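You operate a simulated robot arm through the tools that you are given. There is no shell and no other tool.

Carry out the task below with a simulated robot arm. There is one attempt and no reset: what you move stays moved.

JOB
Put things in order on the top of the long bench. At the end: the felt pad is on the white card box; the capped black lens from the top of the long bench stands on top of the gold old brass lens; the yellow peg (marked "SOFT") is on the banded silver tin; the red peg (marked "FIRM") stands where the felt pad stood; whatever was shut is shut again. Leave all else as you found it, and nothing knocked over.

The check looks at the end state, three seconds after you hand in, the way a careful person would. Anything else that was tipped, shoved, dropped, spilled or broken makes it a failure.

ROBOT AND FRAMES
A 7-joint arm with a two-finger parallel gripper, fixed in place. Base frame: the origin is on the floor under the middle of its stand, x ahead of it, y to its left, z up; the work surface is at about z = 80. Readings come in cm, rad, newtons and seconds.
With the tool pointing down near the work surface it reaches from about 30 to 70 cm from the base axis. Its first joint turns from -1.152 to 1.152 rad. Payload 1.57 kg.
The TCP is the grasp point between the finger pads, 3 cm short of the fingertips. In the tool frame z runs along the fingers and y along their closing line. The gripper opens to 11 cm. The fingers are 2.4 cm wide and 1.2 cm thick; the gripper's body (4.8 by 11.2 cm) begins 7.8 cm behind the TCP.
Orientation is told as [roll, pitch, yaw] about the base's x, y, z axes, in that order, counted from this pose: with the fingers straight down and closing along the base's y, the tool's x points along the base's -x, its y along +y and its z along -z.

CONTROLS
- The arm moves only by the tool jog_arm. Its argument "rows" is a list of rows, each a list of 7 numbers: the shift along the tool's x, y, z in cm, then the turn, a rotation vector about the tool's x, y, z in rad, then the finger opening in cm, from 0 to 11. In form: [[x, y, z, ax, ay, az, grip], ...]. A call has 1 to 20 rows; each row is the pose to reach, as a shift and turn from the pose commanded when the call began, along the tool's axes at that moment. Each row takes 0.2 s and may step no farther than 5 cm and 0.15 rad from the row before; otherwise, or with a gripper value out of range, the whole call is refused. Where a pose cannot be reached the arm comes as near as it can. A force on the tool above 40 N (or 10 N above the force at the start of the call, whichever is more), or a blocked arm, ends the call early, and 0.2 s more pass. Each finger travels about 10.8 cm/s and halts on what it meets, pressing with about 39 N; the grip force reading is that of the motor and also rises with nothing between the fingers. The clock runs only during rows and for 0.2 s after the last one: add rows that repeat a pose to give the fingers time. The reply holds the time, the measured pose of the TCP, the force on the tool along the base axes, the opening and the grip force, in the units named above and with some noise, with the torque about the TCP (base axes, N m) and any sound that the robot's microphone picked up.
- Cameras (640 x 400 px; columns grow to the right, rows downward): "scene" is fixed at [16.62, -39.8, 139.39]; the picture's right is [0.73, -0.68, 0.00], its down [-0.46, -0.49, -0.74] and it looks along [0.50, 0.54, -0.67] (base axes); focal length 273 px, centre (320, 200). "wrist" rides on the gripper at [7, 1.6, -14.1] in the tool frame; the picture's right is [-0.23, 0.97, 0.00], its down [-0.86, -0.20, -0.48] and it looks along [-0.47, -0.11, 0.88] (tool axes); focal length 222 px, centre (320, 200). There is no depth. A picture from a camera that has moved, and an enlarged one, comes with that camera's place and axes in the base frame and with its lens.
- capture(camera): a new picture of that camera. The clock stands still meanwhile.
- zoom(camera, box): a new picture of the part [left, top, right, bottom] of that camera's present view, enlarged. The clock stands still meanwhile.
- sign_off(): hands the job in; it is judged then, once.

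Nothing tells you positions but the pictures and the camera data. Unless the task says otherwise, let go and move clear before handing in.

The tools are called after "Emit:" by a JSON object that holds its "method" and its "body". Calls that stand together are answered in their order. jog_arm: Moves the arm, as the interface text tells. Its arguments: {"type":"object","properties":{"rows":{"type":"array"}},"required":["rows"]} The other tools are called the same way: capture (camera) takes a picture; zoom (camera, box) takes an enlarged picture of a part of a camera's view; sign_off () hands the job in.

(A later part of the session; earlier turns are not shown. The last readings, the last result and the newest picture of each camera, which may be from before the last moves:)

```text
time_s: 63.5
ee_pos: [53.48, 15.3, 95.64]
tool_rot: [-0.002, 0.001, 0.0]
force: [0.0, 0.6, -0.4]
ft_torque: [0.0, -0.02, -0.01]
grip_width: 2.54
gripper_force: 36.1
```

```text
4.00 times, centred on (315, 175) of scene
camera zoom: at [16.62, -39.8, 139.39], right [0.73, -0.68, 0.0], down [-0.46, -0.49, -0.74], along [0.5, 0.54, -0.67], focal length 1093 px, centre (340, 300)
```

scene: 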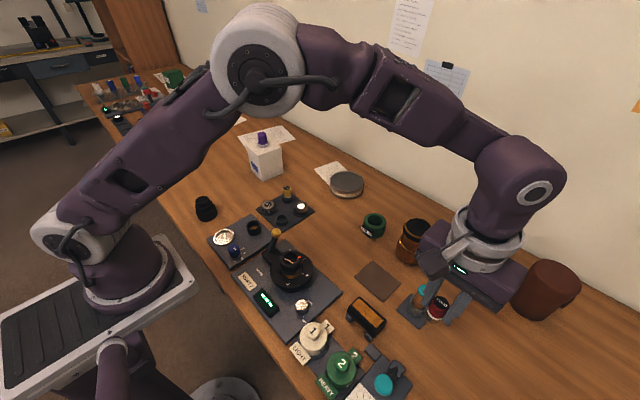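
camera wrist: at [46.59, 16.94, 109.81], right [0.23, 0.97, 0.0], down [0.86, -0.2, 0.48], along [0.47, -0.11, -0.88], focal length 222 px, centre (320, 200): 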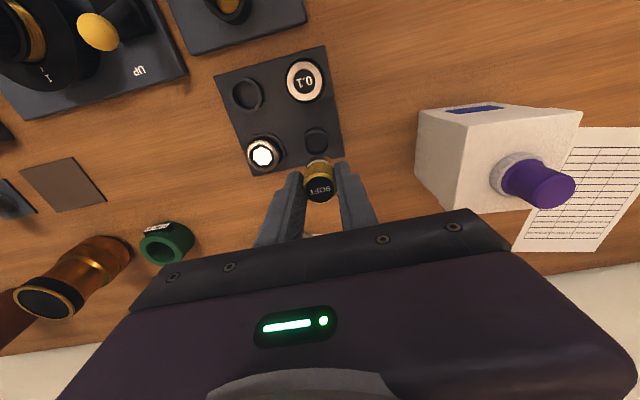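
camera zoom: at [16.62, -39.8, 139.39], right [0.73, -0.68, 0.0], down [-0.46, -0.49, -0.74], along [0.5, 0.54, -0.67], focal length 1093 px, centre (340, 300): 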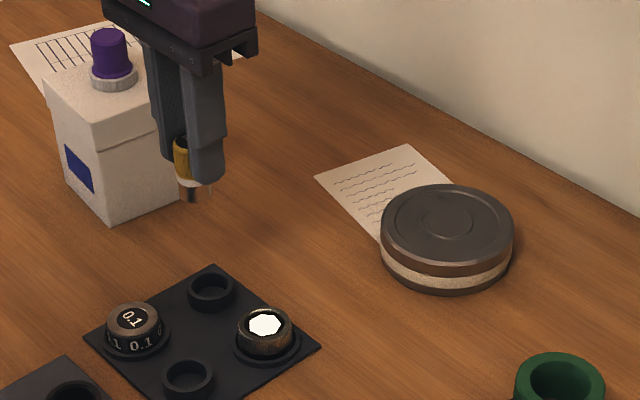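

The yellow peg is out. I'll zoom in on the tin's lid to choose a flat landing spot within reach.

Emit:
{"method": "zoom", "body": {"camera": "scene", "box": [325, 160, 370, 205]}}

Emit:
{"method": "jog_arm", "body": {"rows": [[0, -3, 0, 0, 0, 0, 0.6], [-1, -7, 0, 0, 0, 0, 0.6], [-2.5, -10, 0, 0, 0, 0, 0.6], [-4, -12, 0, 0, 0, 0, 0.6], [-4, -12, 0, 0, 0, 0, 0.6], [-4, -12, 0, 0, 0, 0, 0.6]]}}

Emit:
{"method": "capture", "body": {"camera": "wrist"}}

Emit:
{"method": "capture", "body": {"camera": "scene"}}

```text
8.89 times, centred on (348, 182) of scene
camera zoom: at [16.62, -39.8, 139.39], right [0.73, -0.68, 0.0], down [-0.46, -0.49, -0.74], along [0.5, 0.54, -0.67], focal length 2429 px, centre (76, 356)
```

zoom: 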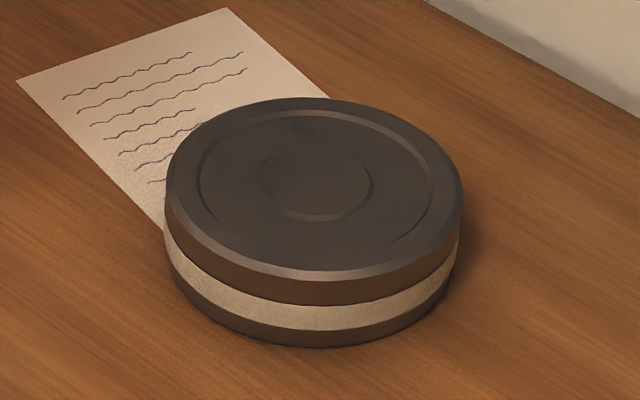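

```text
time_s: 64.9
ee_pos: [57.72, 3.18, 95.59]
tool_rot: [-0.003, 0.0, 0.0]
force: [0.2, 0.2, 0.3]
ft_torque: [0.05, -0.01, -0.01]
grip_width: 2.57
gripper_force: 36.9
```

```text
taken
camera wrist: at [50.78, 4.61, 109.63], right [0.23, 0.97, 0.0], down [0.86, -0.2, 0.48], along [0.46, -0.11, -0.88], focal length 222 px, centre (320, 200)
```

wrist: 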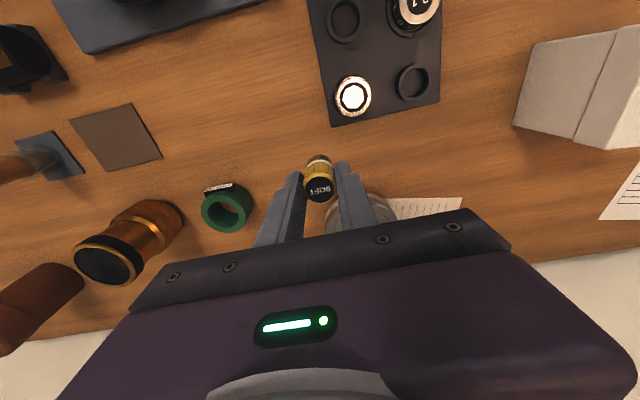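

```text
taken
```

scene: 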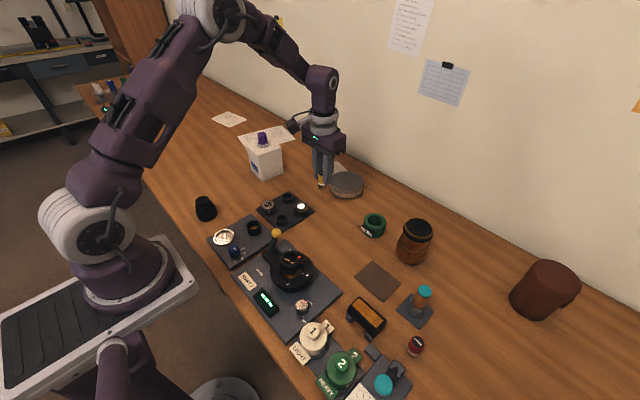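

The lid has a low central boss and a recessed ring. I'll sidestep to get an unobstructed wrist view so I can locate the tin's centre accurately.

Emit:
{"method": "jog_arm", "body": {"rows": [[0, -4, -1, 0, 0, 0, 0.6], [0, -8, -2, 0, 0, 0, 0.6], [0, -12, -2, 0, 0, 0, 0.6], [0, -15, -2, 0, 0, 0, 0.6], [0, -16.5, -2, 0, 0, 0, 0.6], [0, -16.5, -2, 0, 0, 0, 0.6], [0, -16.5, -2, 0, 0, 0, 0.6]]}}

Emit:
{"method": "capture", "body": {"camera": "wrist"}}

Emit:
{"method": "zoom", "body": {"camera": "wrist", "box": [420, 150, 560, 250]}}

Emit:
{"method": "zoom", "body": {"camera": "wrist", "box": [170, 140, 330, 260]}}

```text
time_s: 66.5
ee_pos: [57.33, -13.55, 97.33]
tool_rot: [-0.002, 0.001, -0.001]
force: [0.8, -0.4, -0.5]
ft_torque: [-0.01, -0.01, 0.03]
grip_width: 2.53
gripper_force: 37.0
```

```text
taken
camera wrist: at [50.48, -11.88, 111.56], right [0.23, 0.97, 0.0], down [0.86, -0.2, 0.48], along [0.47, -0.11, -0.88], focal length 222 px, centre (320, 200)
```

wrist: 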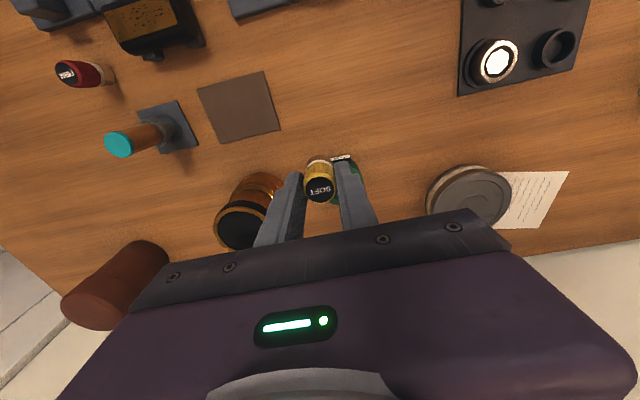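

```text
4.00 times, centred on (490, 200) of wrist
camera zoom: at [50.48, -11.88, 111.56], right [0.23, 0.97, 0.0], down [0.86, -0.2, 0.48], along [0.47, -0.11, -0.88], focal length 888 px, centre (-360, 200)
```

zoom: 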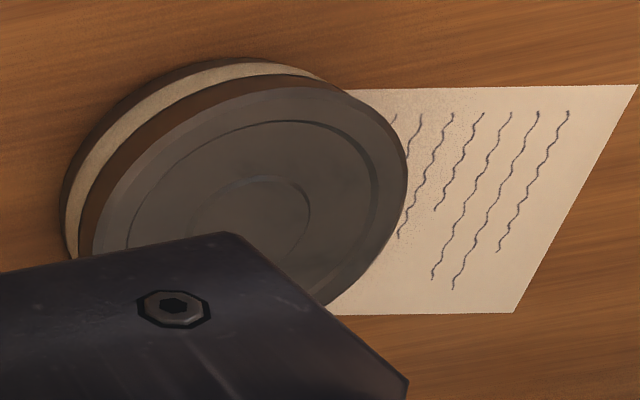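

```text
3.33 times, centred on (250, 200) of wrist
camera zoom: at [50.48, -11.88, 111.56], right [0.23, 0.97, 0.0], down [0.86, -0.2, 0.48], along [0.47, -0.11, -0.88], focal length 740 px, centre (553, 200)
```

zoom: 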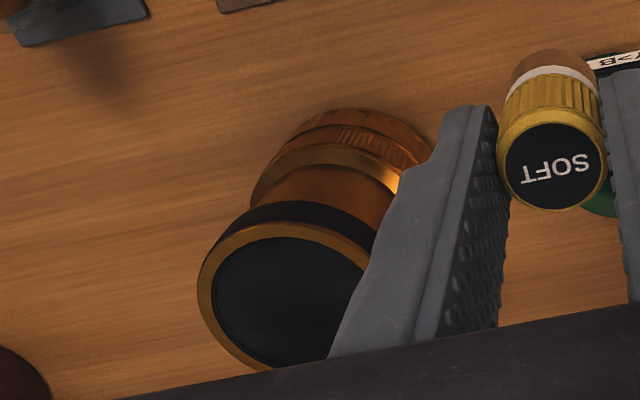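

Tin centre fits to about (71.0, 5.9), radius 5.3, top near z 83.6. I'll place the peg in the near half of the recessed ring at about (67.8, 5.6), coming in low enough to stay within reach.

Emit:
{"method": "jog_arm", "body": {"rows": [[0, 4, 0, 0, 0, 0, 0.6], [0, 8.5, 0, 0, 0, 0, 0.6], [0, 13, 1, 0, 0, 0, 0.6], [0, 16.5, 2.5, 0, 0, 0, 0.6], [0, 19.1, 4, 0, 0, 0, 0.6], [-1.5, 19.1, 5.2, 0, 0, 0, 0.6], [-4, 19.1, 5.4, 0, 0, 0, 0.6], [-7, 19.1, 5.4, 0, 0, 0, 0.6], [-9, 19.1, 5.4, 0, 0, 0, 0.6], [-10, 19.1, 5.4, 0, 0, 0, 0.6], [-10, 19.1, 5.4, 0, 0, 0, 0.6], [-10, 19.1, 5.4, 0, 0, 0, 0.6]]}}

Emit:
{"method": "zoom", "body": {"camera": "scene", "box": [305, 140, 385, 210]}}

Emit:
{"method": "capture", "body": {"camera": "wrist"}}

```text
time_s: 69.1
ee_pos: [67.34, 5.49, 92.21]
tool_rot: [-0.002, 0.003, -0.001]
force: [0.4, -0.3, -0.3]
ft_torque: [-0.02, -0.01, -0.01]
grip_width: 2.52
gripper_force: 37.1
```

```text
5.71 times, centred on (345, 175) of scene
camera zoom: at [16.63, -39.8, 139.39], right [0.73, -0.68, 0.0], down [-0.46, -0.49, -0.74], along [0.5, 0.54, -0.67], focal length 1561 px, centre (177, 343)
```

zoom: 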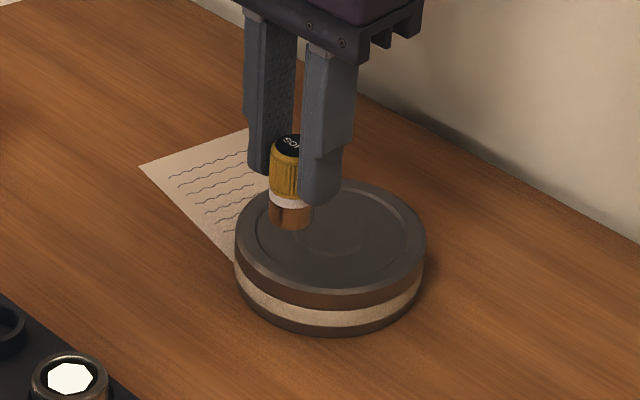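

```text
taken
camera wrist: at [60.53, 7.12, 106.32], right [0.23, 0.97, 0.0], down [0.86, -0.2, 0.48], along [0.46, -0.11, -0.88], focal length 222 px, centre (320, 200)
```

wrist: 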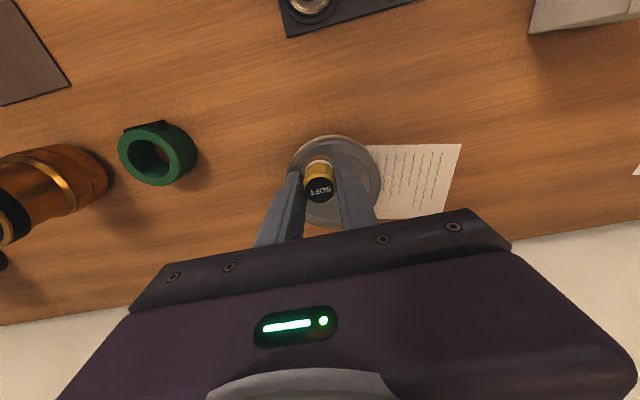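

Reach is fine here. I'll zoom the wrist view to see the peg relative to the lid.

Emit:
{"method": "zoom", "body": {"camera": "wrist", "box": [270, 120, 400, 240]}}

```text
3.33 times, centred on (335, 180) of wrist
camera zoom: at [60.53, 7.12, 106.32], right [0.23, 0.97, 0.0], down [0.86, -0.2, 0.48], along [0.46, -0.11, -0.88], focal length 740 px, centre (270, 267)
```

zoom: 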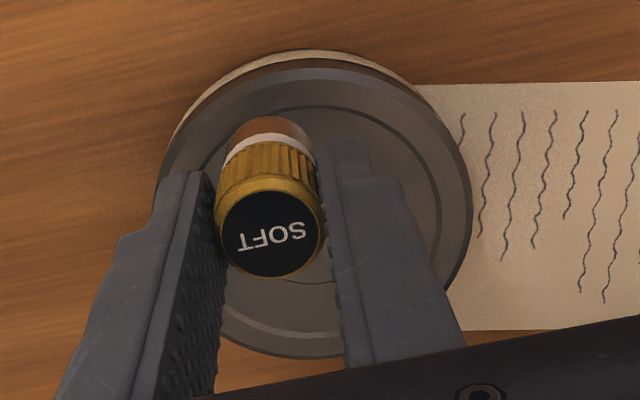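

Tin centre refines to about (70.8, 6.1). I'll shift slightly to (67.65, 5.8) and lower the peg.

Emit:
{"method": "jog_arm", "body": {"rows": [[-0.2, 0.3, 0, 0, 0, 0, 0.6], [-0.2, 0.3, 1.5, 0, 0, 0, 0.6], [-0.2, 0.3, 2.5, 0, 0, 0, 0.6], [-0.2, 0.3, 2.8, 0, 0, 0, 0.6], [-0.2, 0.3, 2.8, 0, 0, 0, 0.6]]}}

Emit:
{"method": "zoom", "body": {"camera": "scene", "box": [315, 150, 375, 205]}}

```text
time_s: 70.3
ee_pos: [67.6, 5.85, 89.42]
tool_rot: [-0.002, 0.003, 0.0]
force: [0.3, 0.3, -0.7]
ft_torque: [-0.01, 0.03, 0.0]
grip_width: 2.51
gripper_force: 36.4
```

```text
7.27 times, centred on (345, 178) of scene
camera zoom: at [16.63, -39.8, 139.39], right [0.73, -0.68, 0.0], down [-0.46, -0.49, -0.74], along [0.5, 0.54, -0.67], focal length 1987 px, centre (138, 364)
```

zoom: 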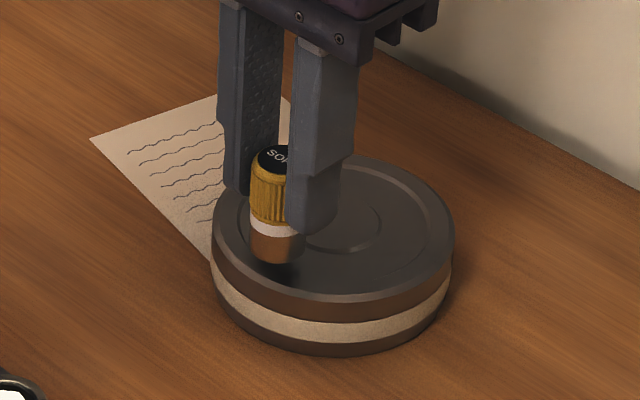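

Emit:
{"method": "jog_arm", "body": {"rows": [[0, 0, 0.15, 0, 0, 0, 0.6], [0, 0, 0.3, 0, 0, 0, 0.6], [0, 0, 0.3, 0, 0, 0, 0.6]]}}

```text
time_s: 71.1
ee_pos: [67.7, 5.86, 89.31]
tool_rot: [-0.001, 0.002, 0.001]
force: [0.2, 0.7, -0.3]
ft_torque: [-0.01, -0.04, 0.02]
grip_width: 2.52
gripper_force: 36.3
```

Emit:
{"method": "jog_arm", "body": {"rows": [[0, 0, 0.1, 0, 0, 0, 0.6], [0, 0, 0.2, 0, 0, 0, 0.6], [0, 0, 0.2, 0, 0, 0, 0.6]]}}

Emit:
{"method": "zoom", "body": {"camera": "scene", "box": [325, 160, 365, 195]}}

```text
time_s: 71.9
ee_pos: [67.66, 6.03, 88.94]
tool_rot: [-0.002, 0.001, 0.001]
force: [-0.5, 0.8, 0.0]
ft_torque: [0.0, -0.03, 0.02]
grip_width: 2.54
gripper_force: 36.4
```

```text
11.43 times, centred on (345, 178) of scene
camera zoom: at [16.63, -39.8, 139.39], right [0.73, -0.68, 0.0], down [-0.46, -0.49, -0.74], along [0.5, 0.54, -0.67], focal length 3123 px, centre (34, 457)
```

zoom: 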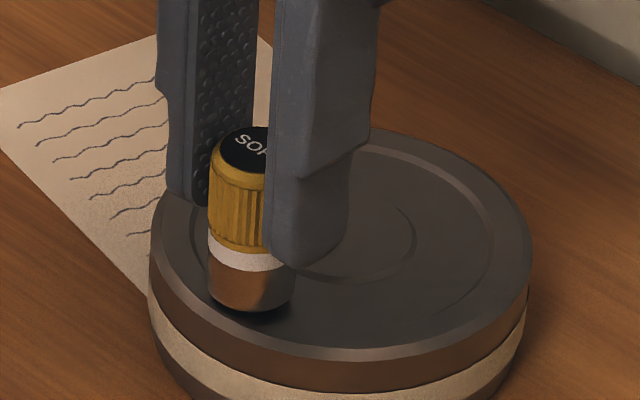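

Emit:
{"method": "jog_arm", "body": {"rows": [[0, 0, 0.08, 0, 0, 0, 0.6], [0, 0, 0.15, 0, 0, 0, 0.6], [0, 0, 0.15, 0, 0, 0, 0.6]]}}

```text
time_s: 72.7
ee_pos: [67.82, 5.97, 88.83]
tool_rot: [-0.001, 0.0, 0.001]
force: [-3.6, 1.1, 8.5]
ft_torque: [0.06, 0.16, -0.01]
grip_width: 2.51
gripper_force: 36.8
```

The peg has touched with 8.5 N. I'll check that it is seated flat before releasing.

Emit:
{"method": "zoom", "body": {"camera": "scene", "box": [325, 160, 365, 195]}}

Emit:
{"method": "zoom", "body": {"camera": "wrist", "box": [270, 120, 400, 240]}}

```text
11.43 times, centred on (345, 178) of scene
camera zoom: at [16.6, -39.8, 139.39], right [0.73, -0.68, 0.0], down [-0.46, -0.49, -0.74], along [0.5, 0.54, -0.67], focal length 3123 px, centre (34, 457)
```

zoom: 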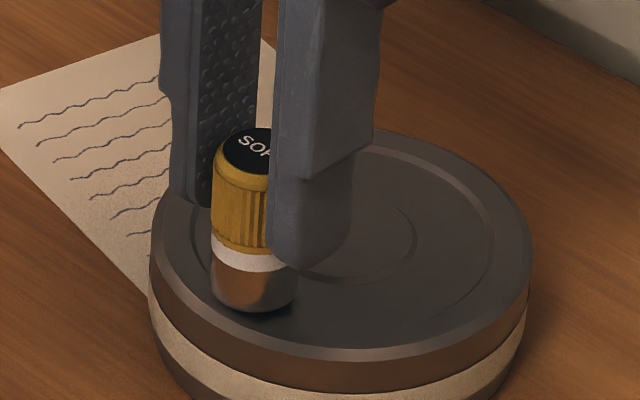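

```text
3.33 times, centred on (335, 180) of wrist
camera zoom: at [60.91, 7.6, 102.96], right [0.23, 0.97, 0.0], down [0.86, -0.2, 0.48], along [0.47, -0.11, -0.88], focal length 740 px, centre (270, 267)
```

zoom: 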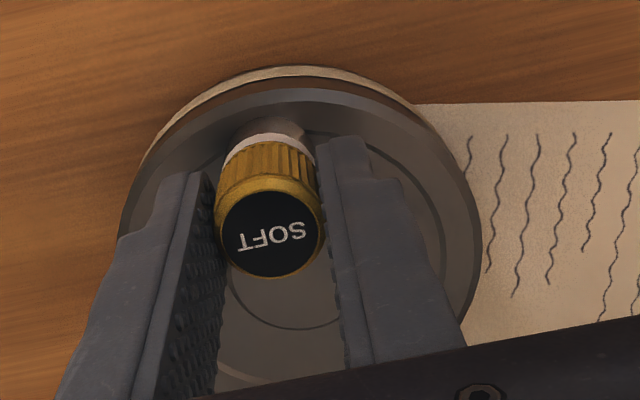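

It sits just inside the recessed ring. I'll ease off, release and rise.

Emit:
{"method": "jog_arm", "body": {"rows": [[0, 0, -0.04, 0, 0, 0, 0.6], [0, 0, -0.05, 0, 0, 0, 2.4], [0, 0, -0.05, 0, 0, 0, 2.8], [0, 0, -0.05, 0, 0, 0, 3.4], [0, 0, -0.05, 0, 0, 0, 4.2], [0, 0, -0.05, 0, 0, 0, 5.0], [0, 0, -0.05, 0, 0, 0, 5.0]]}}

Emit:
{"method": "zoom", "body": {"camera": "scene", "box": [325, 160, 365, 195]}}

Emit:
{"method": "zoom", "body": {"camera": "wrist", "box": [270, 120, 400, 240]}}

```text
time_s: 74.3
ee_pos: [67.79, 5.92, 88.89]
tool_rot: [-0.002, 0.002, -0.001]
force: [-0.6, 0.2, 0.3]
ft_torque: [-0.01, 0.0, 0.0]
grip_width: 4.97
gripper_force: 0.1
```

```text
11.43 times, centred on (345, 178) of scene
camera zoom: at [16.62, -39.8, 139.39], right [0.73, -0.68, 0.0], down [-0.46, -0.49, -0.74], along [0.5, 0.54, -0.67], focal length 3123 px, centre (34, 457)
```

zoom: 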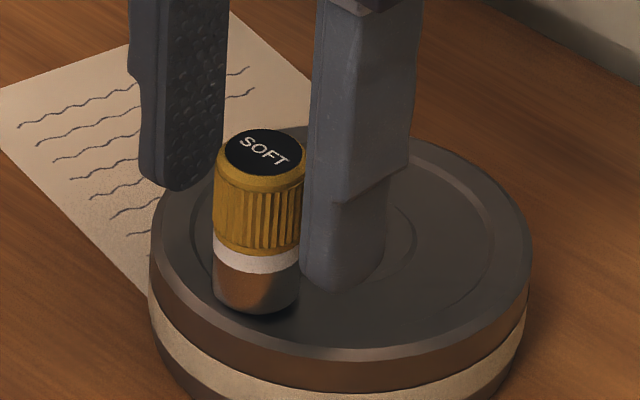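

```text
3.33 times, centred on (335, 180) of wrist
camera zoom: at [60.86, 7.51, 102.94], right [0.23, 0.97, 0.0], down [0.86, -0.2, 0.48], along [0.47, -0.11, -0.88], focal length 740 px, centre (270, 267)
```

zoom: 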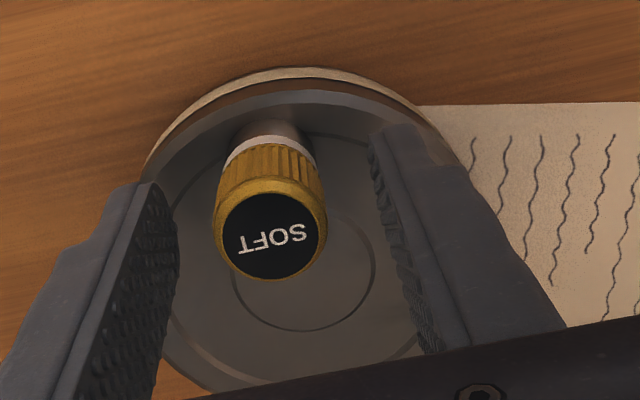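

The yellow peg stands upright on the tin. I'll rise clear of it, draw back toward the base, and head for the black lens.

Emit:
{"method": "jog_arm", "body": {"rows": [[0, 0, -1, 0, 0, 0, 5], [0, 0, -3, 0, 0, 0, 5], [0, 0, -5.2, 0, 0, 0, 5], [1, 0, -6, 0, 0, 0, 5], [4, 0, -6.5, 0, 0, 0, 5], [8, 0, -7, 0, 0, 0, 5], [12, 0, -8, 0, 0, 0, 5], [16, 1, -10, 0, 0, 0, 5.5], [19.5, 4, -11, 0, 0, 0, 6], [22.5, 7.5, -11, 0, 0, 0, 7], [25.5, 11, -11, 0, 0, 0, 8], [28.5, 14.5, -11, 0, 0, 0, 8], [31.5, 18, -11, 0, 0, 0, 8], [34, 20, -11, 0, 0, 0, 8], [34, 20, -11, 0, 0, 0, 8], [34, 20, -11, 0, 0, 0, 8]]}}

Emit:
{"method": "capture", "body": {"camera": "wrist"}}

Emit:
{"method": "capture", "body": {"camera": "scene"}}

```text
time_s: 77.7
ee_pos: [33.66, 25.97, 99.94]
tool_rot: [-0.001, 0.002, 0.0]
force: [0.3, -0.3, 0.3]
ft_torque: [-0.03, 0.0, 0.01]
grip_width: 8.02
gripper_force: 0.1
```

```text
taken
camera wrist: at [26.85, 27.61, 114.09], right [0.23, 0.97, 0.0], down [0.86, -0.2, 0.48], along [0.46, -0.11, -0.88], focal length 222 px, centre (320, 200)
```

wrist: 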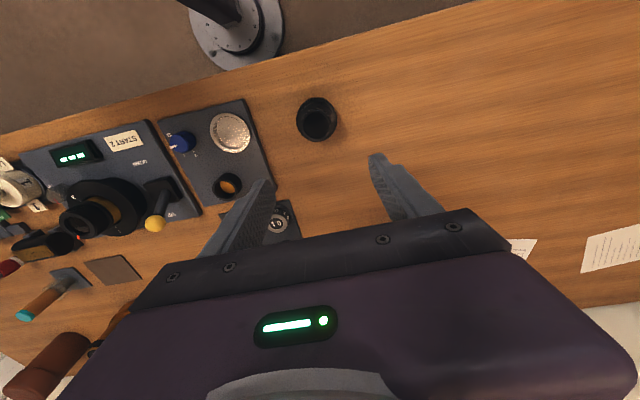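

```text
taken
```

scene: 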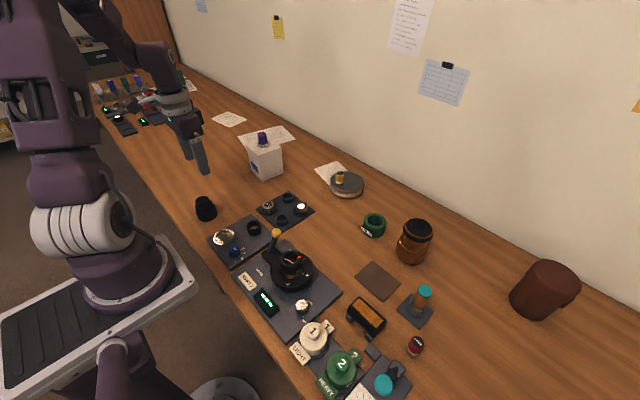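

Everything so far looks right. I'll zoom in on the black lens.

Emit:
{"method": "zoom", "body": {"camera": "wrist", "box": [270, 80, 370, 150]}}

Emit:
{"method": "zoom", "body": {"camera": "scene", "box": [325, 160, 365, 195]}}

Emit:
{"method": "zoom", "body": {"camera": "scene", "box": [385, 210, 445, 270]}}

Emit:
{"method": "zoom", "body": {"camera": "scene", "box": [190, 190, 220, 225]}}

```text
5.71 times, centred on (320, 115) of wrist
camera zoom: at [26.85, 27.61, 114.09], right [0.23, 0.97, 0.0], down [0.86, -0.2, 0.48], along [0.46, -0.11, -0.88], focal length 1269 px, centre (320, 686)
```

zoom: 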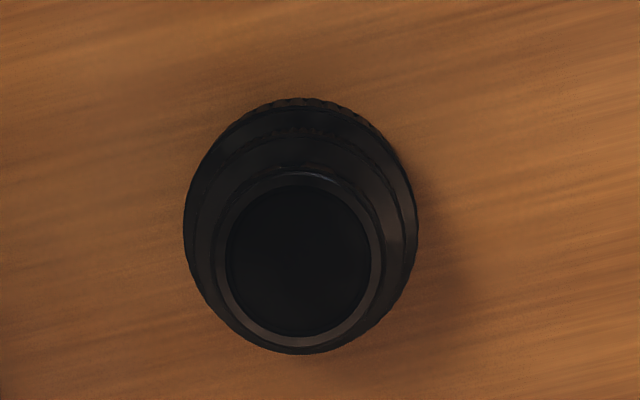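

```text
11.43 times, centred on (345, 178) of scene
camera zoom: at [16.62, -39.8, 139.39], right [0.73, -0.68, 0.0], down [-0.46, -0.49, -0.74], along [0.5, 0.54, -0.67], focal length 3123 px, centre (34, 457)
```

zoom: 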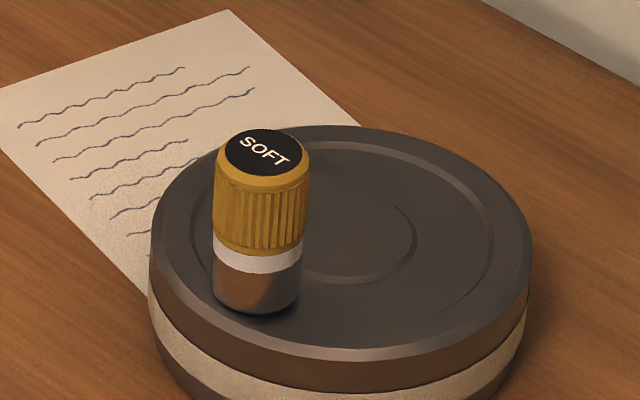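

```text
6.67 times, centred on (415, 240) of scene
camera zoom: at [16.62, -39.8, 139.39], right [0.73, -0.68, 0.0], down [-0.46, -0.49, -0.74], along [0.5, 0.54, -0.67], focal length 1822 px, centre (-313, -67)
```

zoom: 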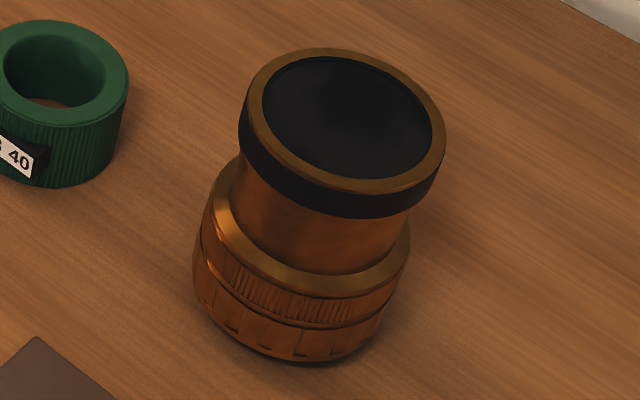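

```text
11.43 times, centred on (205, 208) of scene
camera zoom: at [16.62, -39.8, 139.39], right [0.73, -0.68, 0.0], down [-0.46, -0.49, -0.74], along [0.5, 0.54, -0.67], focal length 3123 px, centre (1634, 114)
```

zoom: 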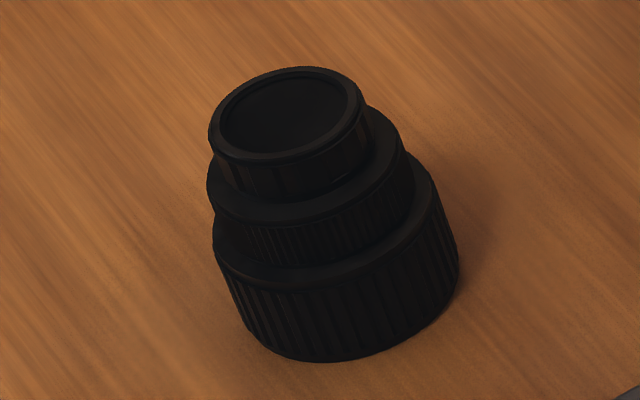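

The black lens stands at about (31.45, 26.03): it has three tiers, a base of about 5.9 cm, and is 6.1 cm tall. The brass lens top is at about z 89.7. I'll align over the black lens and descend partway with the fingers open.

Emit:
{"method": "jog_arm", "body": {"rows": [[1.2, 0.03, 0, 0, 0, 0, 8], [2.38, 0.03, 0, 0, 0, 0, 8], [2.38, 0.03, 4, 0, 0, 0, 8], [2.38, 0.03, 8, 0, 0, 0, 8], [2.38, 0.03, 9.5, 0, 0, 0, 8], [2.38, 0.03, 9.5, 0, 0, 0, 8], [2.38, 0.03, 9.5, 0, 0, 0, 8]]}}

Emit:
{"method": "zoom", "body": {"camera": "wrist", "box": [220, 90, 420, 225]}}

Emit:
{"method": "zoom", "body": {"camera": "scene", "box": [170, 160, 250, 230]}}

```text
time_s: 79.3
ee_pos: [31.26, 26.07, 90.21]
tool_rot: [-0.001, 0.002, -0.001]
force: [0.0, -0.3, 0.8]
ft_torque: [-0.01, 0.01, 0.0]
grip_width: 7.98
gripper_force: 0.0
```

```text
2.96 times, centred on (320, 158) of wrist
camera zoom: at [24.39, 27.67, 104.32], right [0.23, 0.97, 0.0], down [0.86, -0.2, 0.48], along [0.47, -0.11, -0.88], focal length 658 px, centre (320, 326)
```

zoom: 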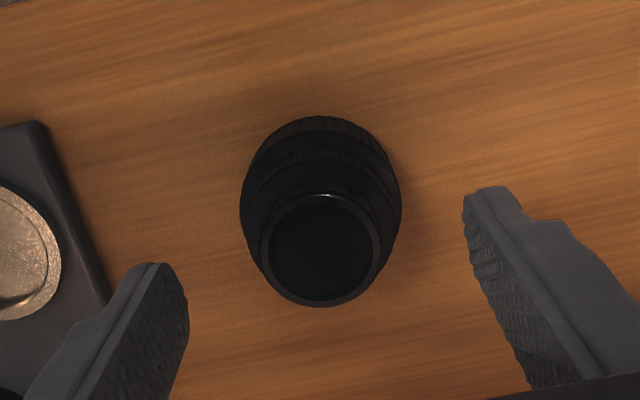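

```text
5.71 times, centred on (210, 195) of scene
camera zoom: at [16.62, -39.8, 139.39], right [0.73, -0.68, 0.0], down [-0.46, -0.49, -0.74], along [0.5, 0.54, -0.67], focal length 1561 px, centre (949, 229)
```

zoom: 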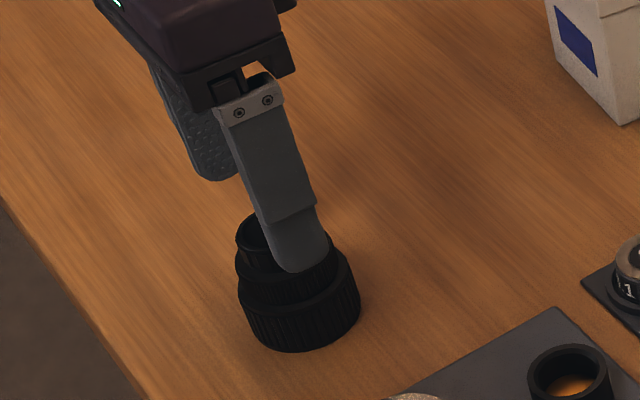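

Aligned. I'll descend to grip the wide base tier and close.

Emit:
{"method": "jog_arm", "body": {"rows": [[0, 0, 3, 0, 0, 0, 8], [0, 0, 5.5, 0, 0, 0, 8], [0, 0, 6.4, 0, 0, 0, 8], [0, 0, 6.4, 0, 0, 0, 8], [0, 0, 6.4, 0, 0, 0, 7.2], [0, 0, 6.4, 0, 0, 0, 6.5], [0, 0, 6.4, 0, 0, 0, 5.8], [0, 0, 6.4, 0, 0, 0, 5], [0, 0, 6.4, 0, 0, 0, 3.5], [0, 0, 6.4, 0, 0, 0, 3.5]]}}

Emit:
{"method": "zoom", "body": {"camera": "wrist", "box": [220, 90, 420, 225]}}

Emit:
{"method": "zoom", "body": {"camera": "scene", "box": [170, 160, 250, 230]}}

```text
time_s: 81.5
ee_pos: [31.29, 26.11, 84.13]
tool_rot: [-0.001, 0.004, 0.001]
force: [-0.1, -1.0, 0.9]
ft_torque: [0.16, 0.02, 0.0]
grip_width: 5.21
gripper_force: 38.4
```

```text
2.96 times, centred on (320, 158) of wrist
camera zoom: at [24.43, 27.67, 98.2], right [0.23, 0.97, 0.0], down [0.86, -0.2, 0.48], along [0.47, -0.11, -0.88], focal length 658 px, centre (320, 326)
```

zoom: 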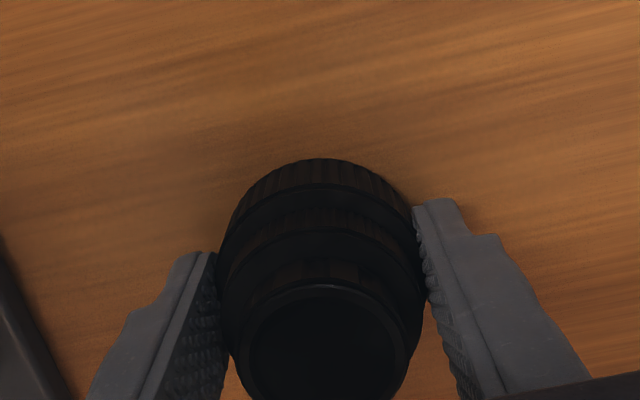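

```text
5.71 times, centred on (210, 195) of scene
camera zoom: at [16.62, -39.81, 139.39], right [0.73, -0.68, 0.0], down [-0.46, -0.49, -0.74], along [0.5, 0.54, -0.67], focal length 1561 px, centre (949, 229)
```

zoom: 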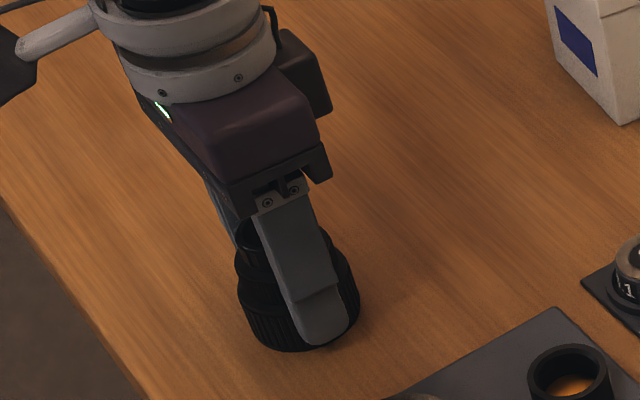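

Gripped at 5.21 cm on the base tier. I'll lift gently and check that it holds.

Emit:
{"method": "jog_arm", "body": {"rows": [[0, 0, -0.1, 0, 0, 0, 3.5], [0, 0, -0.4, 0, 0, 0, 3.5], [0, 0, -1.0, 0, 0, 0, 3.5], [0, 0, -2.0, 0, 0, 0, 3.5], [0, 0, -4, 0, 0, 0, 3.5], [0, 0, -7, 0, 0, 0, 3.5], [0, 0, -11, 0, 0, 0, 3.5], [0, 0, -14, 0, 0, 0, 3.5], [0, 0, -14, 0, 0, 0, 3.5]]}}

Emit:
{"method": "capture", "body": {"camera": "wrist"}}

Emit:
{"method": "capture", "body": {"camera": "scene"}}

```text
time_s: 83.5
ee_pos: [31.33, 26.13, 98.01]
tool_rot: [0.0, 0.001, 0.001]
force: [0.5, -0.4, -2.6]
ft_torque: [-0.02, 0.01, 0.02]
grip_width: 5.21
gripper_force: 38.8
```

```text
taken
camera wrist: at [24.39, 27.68, 112.07], right [0.23, 0.97, 0.0], down [0.86, -0.2, 0.48], along [0.47, -0.11, -0.88], focal length 222 px, centre (320, 200)
```

wrist: 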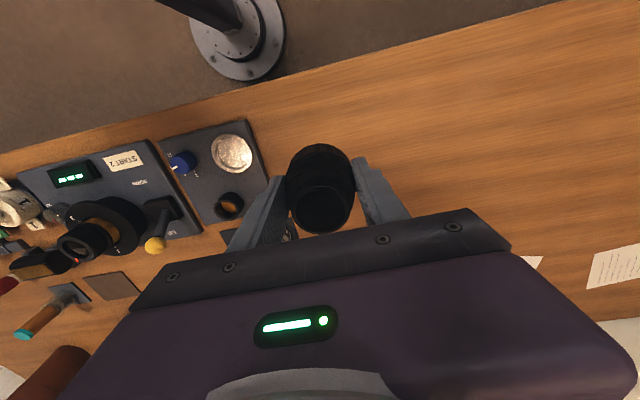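

```text
taken
```

scene: 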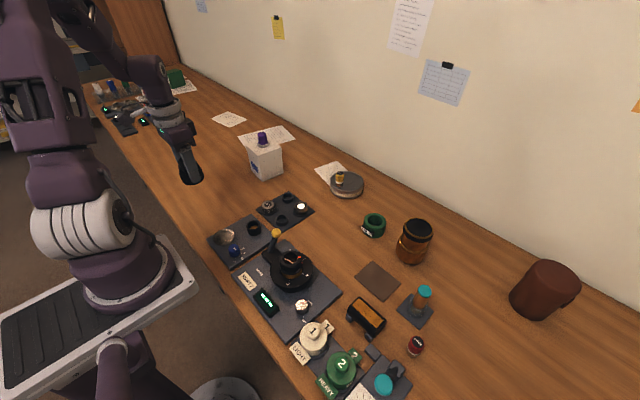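

The lens is held securely. I'll carry it toward the brass lens, pausing at (60, −6) for an unobstructed view of the brass rim.

Emit:
{"method": "jog_arm", "body": {"rows": [[-2, -2, 0, 0, 0, 0, 3.5], [-5, -5.5, 0, 0, 0, 0, 3.5], [-8, -9, 0, 0, 0, 0, 3.5], [-11, -12.4, 0, 0, 0, 0, 3.5], [-14, -15.8, 0, 0, 0, 0, 3.5], [-17, -19.2, 0, 0, 0, 0, 3.5], [-20, -22.6, 0, 0, 0, 0, 3.5], [-23, -26, 0, 0, 0, 0, 3.5], [-26, -29.2, 0, 0, 0, 0, 3.5], [-28, -31.4, 0, 0, 0, 0, 3.5], [-28.5, -32, 0, 0, 0, 0, 3.5], [-28.5, -32, 0, 0, 0, 0, 3.5], [-28.5, -32, 0, 0, 0, 0, 3.5]]}}

Emit:
{"method": "capture", "body": {"camera": "wrist"}}

Emit:
{"method": "zoom", "body": {"camera": "wrist", "box": [110, 150, 270, 280]}}

Emit:
{"method": "zoom", "body": {"camera": "scene", "box": [340, 140, 460, 280]}}

```text
time_s: 86.3
ee_pos: [59.82, -6.14, 98.05]
tool_rot: [-0.002, 0.002, -0.001]
force: [0.0, -0.9, -1.8]
ft_torque: [0.03, -0.04, 0.01]
grip_width: 5.22
gripper_force: 39.6
```

```text
taken
camera wrist: at [52.9, -4.56, 112.15], right [0.23, 0.97, 0.0], down [0.86, -0.2, 0.48], along [0.46, -0.11, -0.88], focal length 222 px, centre (320, 200)
```

wrist: 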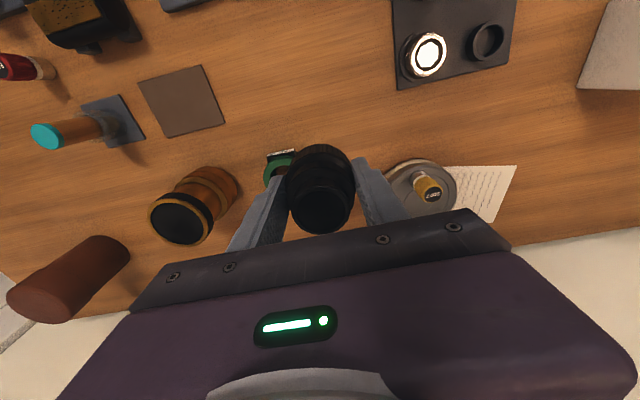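

```text
3.08 times, centred on (190, 215) of wrist
camera zoom: at [52.9, -4.56, 112.15], right [0.23, 0.97, 0.0], down [0.86, -0.2, 0.48], along [0.46, -0.11, -0.88], focal length 684 px, centre (720, 154)
```

zoom: 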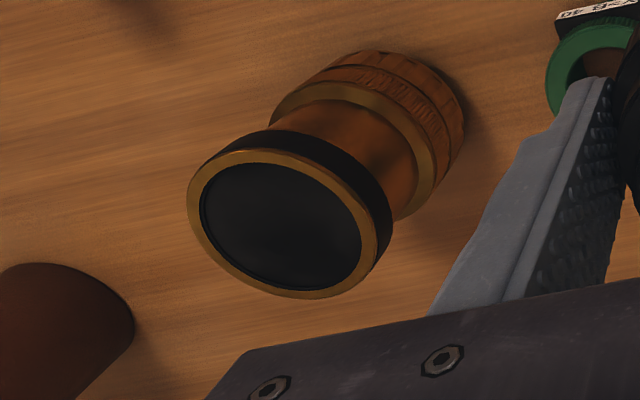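

```text
2.86 times, centred on (400, 210) of scene
camera zoom: at [16.63, -39.8, 139.39], right [0.73, -0.68, 0.0], down [-0.46, -0.49, -0.74], along [0.5, 0.54, -0.67], focal length 781 px, centre (91, 171)
```

zoom: 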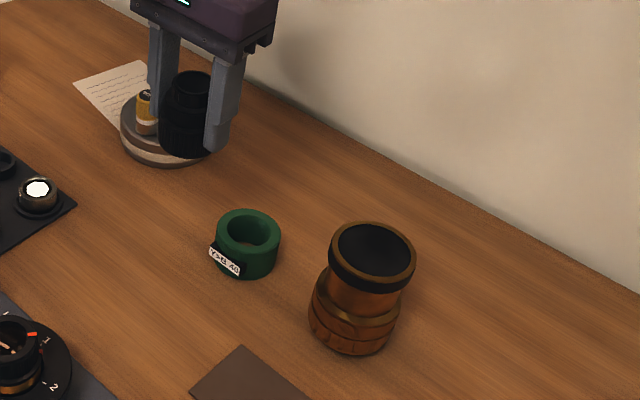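

Three views agree that the brass rim centres on about (63.3, −24.0) at z ≈ 90.8, with an inner diameter of about 6 cm. I'll bring the lens over it, keeping roughly 2.5 cm of clearance.

Emit:
{"method": "jog_arm", "body": {"rows": [[-0.6, -3.5, 0, 0, 0, 0, 3.5], [-1.3, -7.5, 0, 0, 0, 0, 3.5], [-2.1, -11.5, 0.2, 0, 0, 0, 3.5], [-2.8, -15, 0.5, 0, 0, 0, 3.5], [-3.2, -17, 0.7, 0, 0, 0, 3.5], [-3.4, -17.8, 0.7, 0, 0, 0, 3.5], [-3.4, -17.8, 0.7, 0, 0, 0, 3.5], [-3.4, -17.8, 0.7, 0, 0, 0, 3.5]]}}

Emit:
{"method": "capture", "body": {"camera": "wrist"}}

Emit:
{"method": "zoom", "body": {"camera": "scene", "box": [370, 180, 460, 270]}}

Emit:
{"method": "zoom", "body": {"camera": "wrist", "box": [220, 100, 420, 235]}}

```text
time_s: 88.1
ee_pos: [63.11, -23.86, 97.2]
tool_rot: [-0.002, 0.002, 0.0]
force: [-0.3, 0.8, -3.4]
ft_torque: [0.03, -0.02, -0.01]
grip_width: 5.22
gripper_force: 38.9
```

```text
taken
camera wrist: at [56.26, -22.2, 111.39], right [0.23, 0.97, 0.0], down [0.86, -0.2, 0.48], along [0.46, -0.11, -0.88], focal length 222 px, centre (320, 200)
```

wrist: 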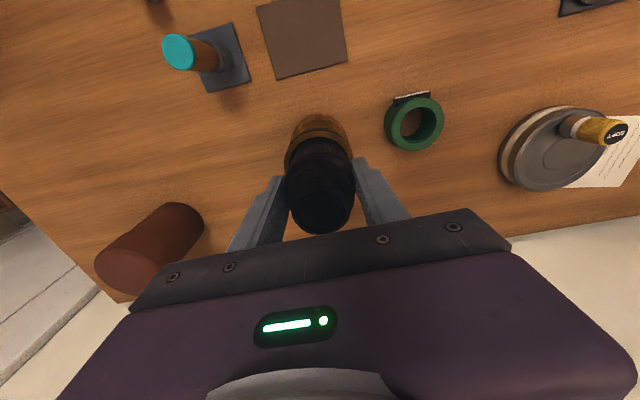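

```text
4.44 times, centred on (415, 225) of scene
camera zoom: at [16.63, -39.81, 139.39], right [0.73, -0.68, 0.0], down [-0.46, -0.49, -0.74], along [0.5, 0.54, -0.67], focal length 1214 px, centre (-102, 89)
```

zoom: 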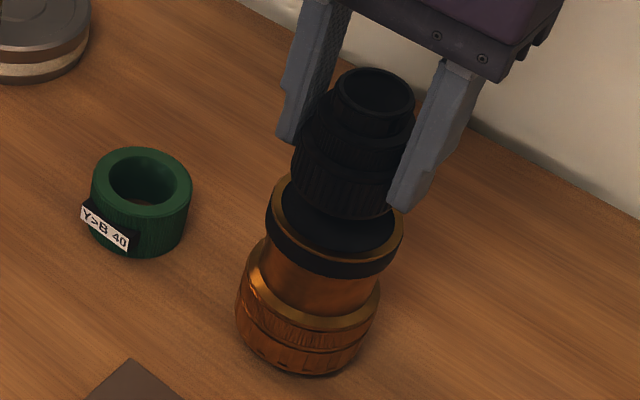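

```text
2.96 times, centred on (320, 168) of wrist
camera zoom: at [56.26, -22.2, 111.39], right [0.23, 0.97, 0.0], down [0.86, -0.2, 0.48], along [0.46, -0.11, -0.88], focal length 658 px, centre (320, 296)
```

zoom: 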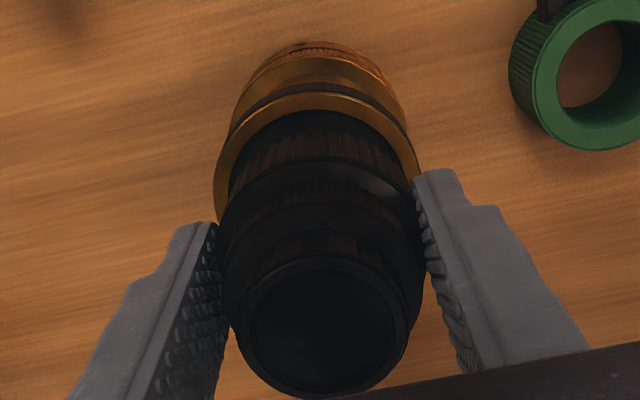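

The lens is nearly concentric with the brass rim in both views. I'll nudge it slightly and lower to just above the rim.

Emit:
{"method": "jog_arm", "body": {"rows": [[-0.12, -0.15, 0, 0, 0, 0, 3.5], [-0.12, -0.15, 0.8, 0, 0, 0, 3.5], [-0.12, -0.15, 1.4, 0, 0, 0, 3.5], [-0.12, -0.15, 1.7, 0, 0, 0, 3.5], [-0.12, -0.15, 1.7, 0, 0, 0, 3.5]]}}

Emit:
{"method": "zoom", "body": {"camera": "scene", "box": [385, 195, 445, 250]}}

Emit:
{"method": "zoom", "body": {"camera": "wrist", "box": [220, 100, 420, 235]}}

```text
time_s: 89.3
ee_pos: [63.47, -24.07, 95.51]
tool_rot: [-0.001, 0.0, 0.001]
force: [0.4, -0.6, -3.0]
ft_torque: [-0.01, 0.03, -0.02]
grip_width: 5.19
gripper_force: 39.4
```

```text
7.27 times, centred on (415, 222) of scene
camera zoom: at [16.63, -39.81, 139.39], right [0.73, -0.68, 0.0], down [-0.46, -0.49, -0.74], along [0.5, 0.54, -0.67], focal length 1987 px, centre (-371, 36)
```

zoom: 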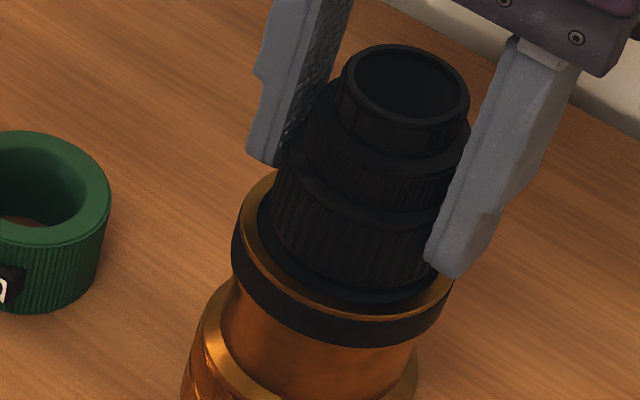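

```text
2.96 times, centred on (320, 168) of wrist
camera zoom: at [56.47, -22.42, 109.65], right [0.23, 0.97, 0.0], down [0.86, -0.2, 0.48], along [0.46, -0.11, -0.88], focal length 658 px, centre (320, 296)
```

zoom: 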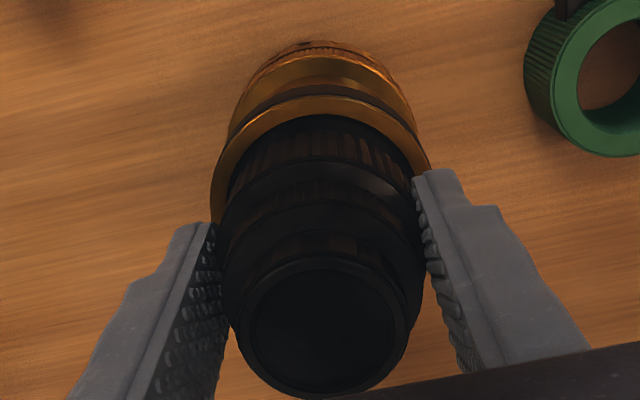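

Well centred. I'll lower in fine steps until it touches.

Emit:
{"method": "jog_arm", "body": {"rows": [[0, 0, 0.15, 0, 0, 0, 3.5], [0, 0, 0.3, 0, 0, 0, 3.5], [0, 0, 0.4, 0, 0, 0, 3.5], [0, 0, 0.4, 0, 0, 0, 3.5]]}}

```text
time_s: 90.3
ee_pos: [63.39, -24.0, 95.19]
tool_rot: [-0.001, 0.003, 0.001]
force: [-0.1, -0.1, -1.7]
ft_torque: [0.03, -0.04, -0.01]
grip_width: 5.23
gripper_force: 39.2
```

Emit:
{"method": "jog_arm", "body": {"rows": [[0, 0, 0.1, 0, 0, 0, 3.5], [0, 0, 0.2, 0, 0, 0, 3.5], [0, 0, 0.2, 0, 0, 0, 3.5]]}}

Emit:
{"method": "zoom", "body": {"camera": "scene", "box": [385, 195, 445, 250]}}

```text
time_s: 91.1
ee_pos: [63.29, -23.99, 95.03]
tool_rot: [-0.001, 0.003, 0.0]
force: [-0.5, 0.9, -1.8]
ft_torque: [0.02, 0.01, 0.0]
grip_width: 5.22
gripper_force: 39.0
```

```text
7.27 times, centred on (415, 222) of scene
camera zoom: at [16.63, -39.81, 139.39], right [0.73, -0.68, 0.0], down [-0.46, -0.49, -0.74], along [0.5, 0.54, -0.67], focal length 1987 px, centre (-371, 36)
```

zoom: 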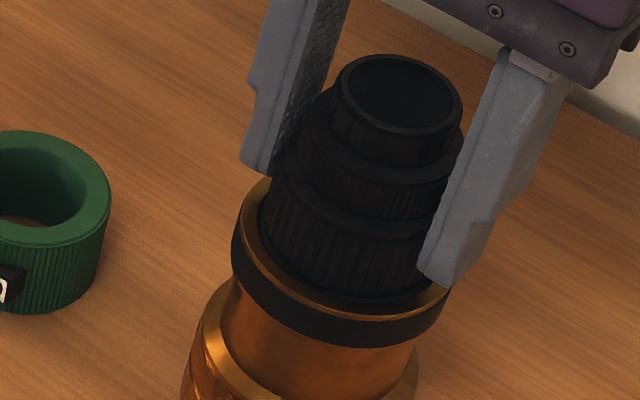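

Emit:
{"method": "jog_arm", "body": {"rows": [[0, 0, 0.08, 0, 0, 0, 3.5], [0, 0, 0.15, 0, 0, 0, 3.5], [0, 0, 0.15, 0, 0, 0, 3.5]]}}

```text
time_s: 91.9
ee_pos: [63.27, -23.94, 95.17]
tool_rot: [-0.003, -0.004, 0.0]
force: [-1.4, 2.7, 28.8]
ft_torque: [0.2, 0.25, -0.11]
grip_width: 5.23
gripper_force: 39.3
```

Contact at about 29 N, with the lens bottom at about z 91. I'll ease the pressure off before releasing.

Emit:
{"method": "jog_arm", "body": {"rows": [[0, 0, -0.05, 0, 0, 0, 3.5], [0, 0, -0.09, 0, 0, 0, 3.5], [0, 0, -0.09, 0, 0, 0, 3.5]]}}

Emit:
{"method": "zoom", "body": {"camera": "scene", "box": [385, 195, 445, 250]}}

Emit:
{"method": "zoom", "body": {"camera": "wrist", "box": [220, 100, 420, 235]}}

```text
time_s: 92.7
ee_pos: [63.36, -24.0, 95.03]
tool_rot: [-0.002, -0.002, 0.0]
force: [5.9, 0.8, 24.9]
ft_torque: [0.15, -0.52, -0.08]
grip_width: 5.22
gripper_force: 39.0
```

```text
7.27 times, centred on (415, 222) of scene
camera zoom: at [16.59, -39.78, 139.4], right [0.73, -0.68, 0.0], down [-0.46, -0.49, -0.74], along [0.5, 0.54, -0.67], focal length 1987 px, centre (-371, 36)
```

zoom: 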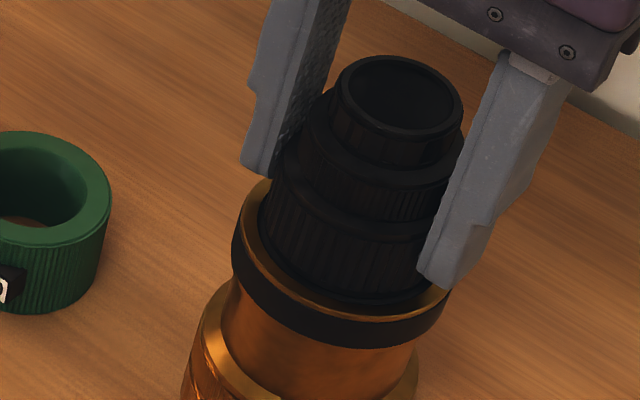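

```text
2.96 times, centred on (320, 168) of wrist
camera zoom: at [56.35, -22.35, 109.16], right [0.23, 0.97, 0.0], down [0.85, -0.2, 0.48], along [0.47, -0.11, -0.88], focal length 658 px, centre (320, 296)
```

zoom: 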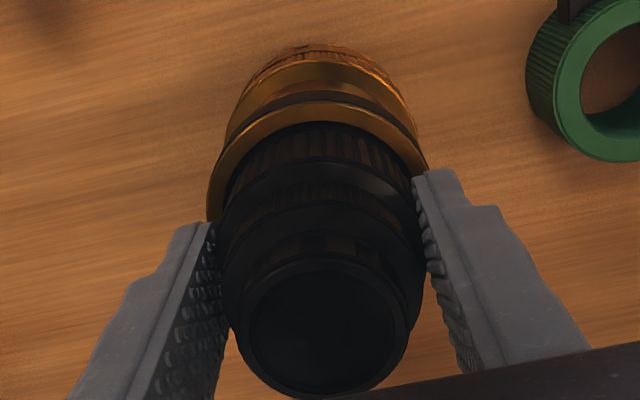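

Emit:
{"method": "jog_arm", "body": {"rows": [[0, 0, -0.05, 0, 0, 0, 3.5], [0, 0, -0.09, 0, 0, 0, 3.5], [0, 0, -0.09, 0, 0, 0, 3.5]]}}

```text
time_s: 93.5
ee_pos: [63.25, -24.03, 95.04]
tool_rot: [0.001, 0.001, 0.001]
force: [3.8, 2.2, 17.7]
ft_torque: [0.17, -0.57, 0.01]
grip_width: 5.21
gripper_force: 38.7
```

Emit:
{"method": "jog_arm", "body": {"rows": [[0, 0, -0.05, 0, 0, 0, 3.5], [0, 0, -0.08, 0, 0, 0, 3.5], [0, 0, -0.08, 0, 0, 0, 3.5]]}}

```text
time_s: 94.3
ee_pos: [63.29, -24.11, 95.01]
tool_rot: [-0.003, 0.004, 0.0]
force: [-2.4, 0.3, 9.4]
ft_torque: [0.08, -0.05, -0.04]
grip_width: 5.19
gripper_force: 39.2
```

Emit:
{"method": "jog_arm", "body": {"rows": [[0, 0, -0.03, 0, 0, 0, 3.5], [0, 0, -0.06, 0, 0, 0, 3.5], [0, 0, -0.06, 0, 0, 0, 3.5]]}}

Emit:
{"method": "zoom", "body": {"camera": "scene", "box": [385, 195, 445, 250]}}

```text
time_s: 95.1
ee_pos: [63.39, -23.97, 95.09]
tool_rot: [0.001, 0.003, 0.0]
force: [-0.6, -1.7, -0.7]
ft_torque: [-0.07, -0.05, -0.03]
grip_width: 5.19
gripper_force: 39.4
```

```text
7.27 times, centred on (415, 222) of scene
camera zoom: at [16.62, -39.81, 139.39], right [0.73, -0.68, 0.0], down [-0.46, -0.49, -0.74], along [0.5, 0.54, -0.67], focal length 1987 px, centre (-371, 36)
```

zoom: 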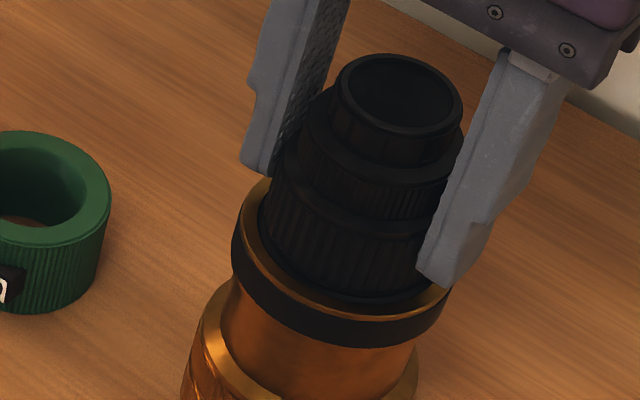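

The lens is resting with almost no residual load. I'll open the fingers slowly.

Emit:
{"method": "jog_arm", "body": {"rows": [[0, 0, 0, 0, 0, 0, 5.1], [0, 0, 0, 0, 0, 0, 5.3], [0, 0, 0, 0, 0, 0, 5.6], [0, 0, 0, 0, 0, 0, 6.0], [0, 0, 0, 0, 0, 0, 6.6], [0, 0, 0, 0, 0, 0, 7.4], [0, 0, 0, 0, 0, 0, 8.0], [0, 0, 0, 0, 0, 0, 8.0]]}}

Emit:
{"method": "zoom", "body": {"camera": "scene", "box": [385, 195, 445, 250]}}

Emit:
{"method": "zoom", "body": {"camera": "wrist", "box": [220, 100, 420, 235]}}

```text
time_s: 96.9
ee_pos: [63.38, -23.94, 95.21]
tool_rot: [-0.001, 0.001, 0.0]
force: [0.7, 0.6, -0.1]
ft_torque: [0.01, -0.03, -0.01]
grip_width: 7.97
gripper_force: 0.0
```

```text
7.27 times, centred on (415, 222) of scene
camera zoom: at [16.62, -39.8, 139.39], right [0.73, -0.68, 0.0], down [-0.46, -0.49, -0.74], along [0.5, 0.54, -0.67], focal length 1987 px, centre (-371, 36)
```

zoom: 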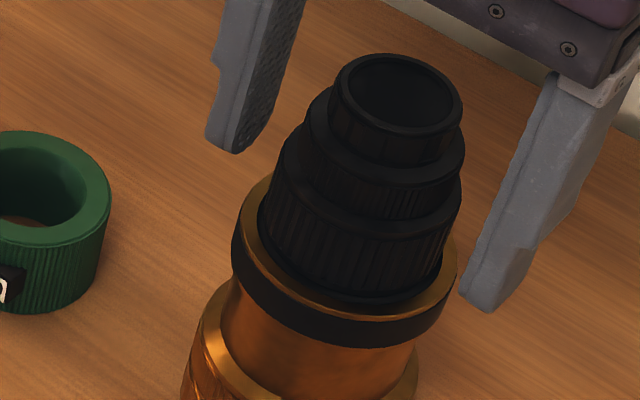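

```text
2.96 times, centred on (320, 168) of wrist
camera zoom: at [56.44, -22.36, 109.22], right [0.23, 0.97, 0.0], down [0.86, -0.2, 0.48], along [0.47, -0.11, -0.88], focal length 658 px, centre (320, 296)
```

zoom: 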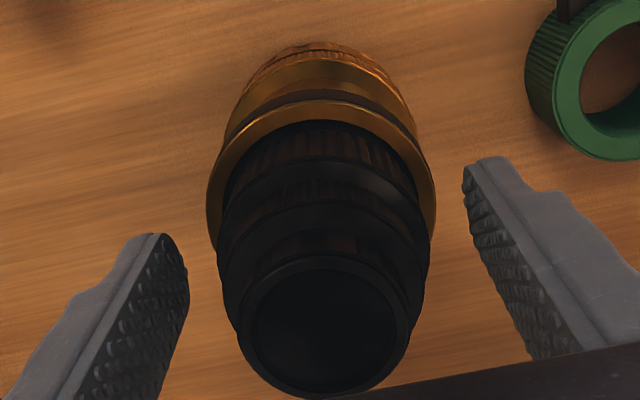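

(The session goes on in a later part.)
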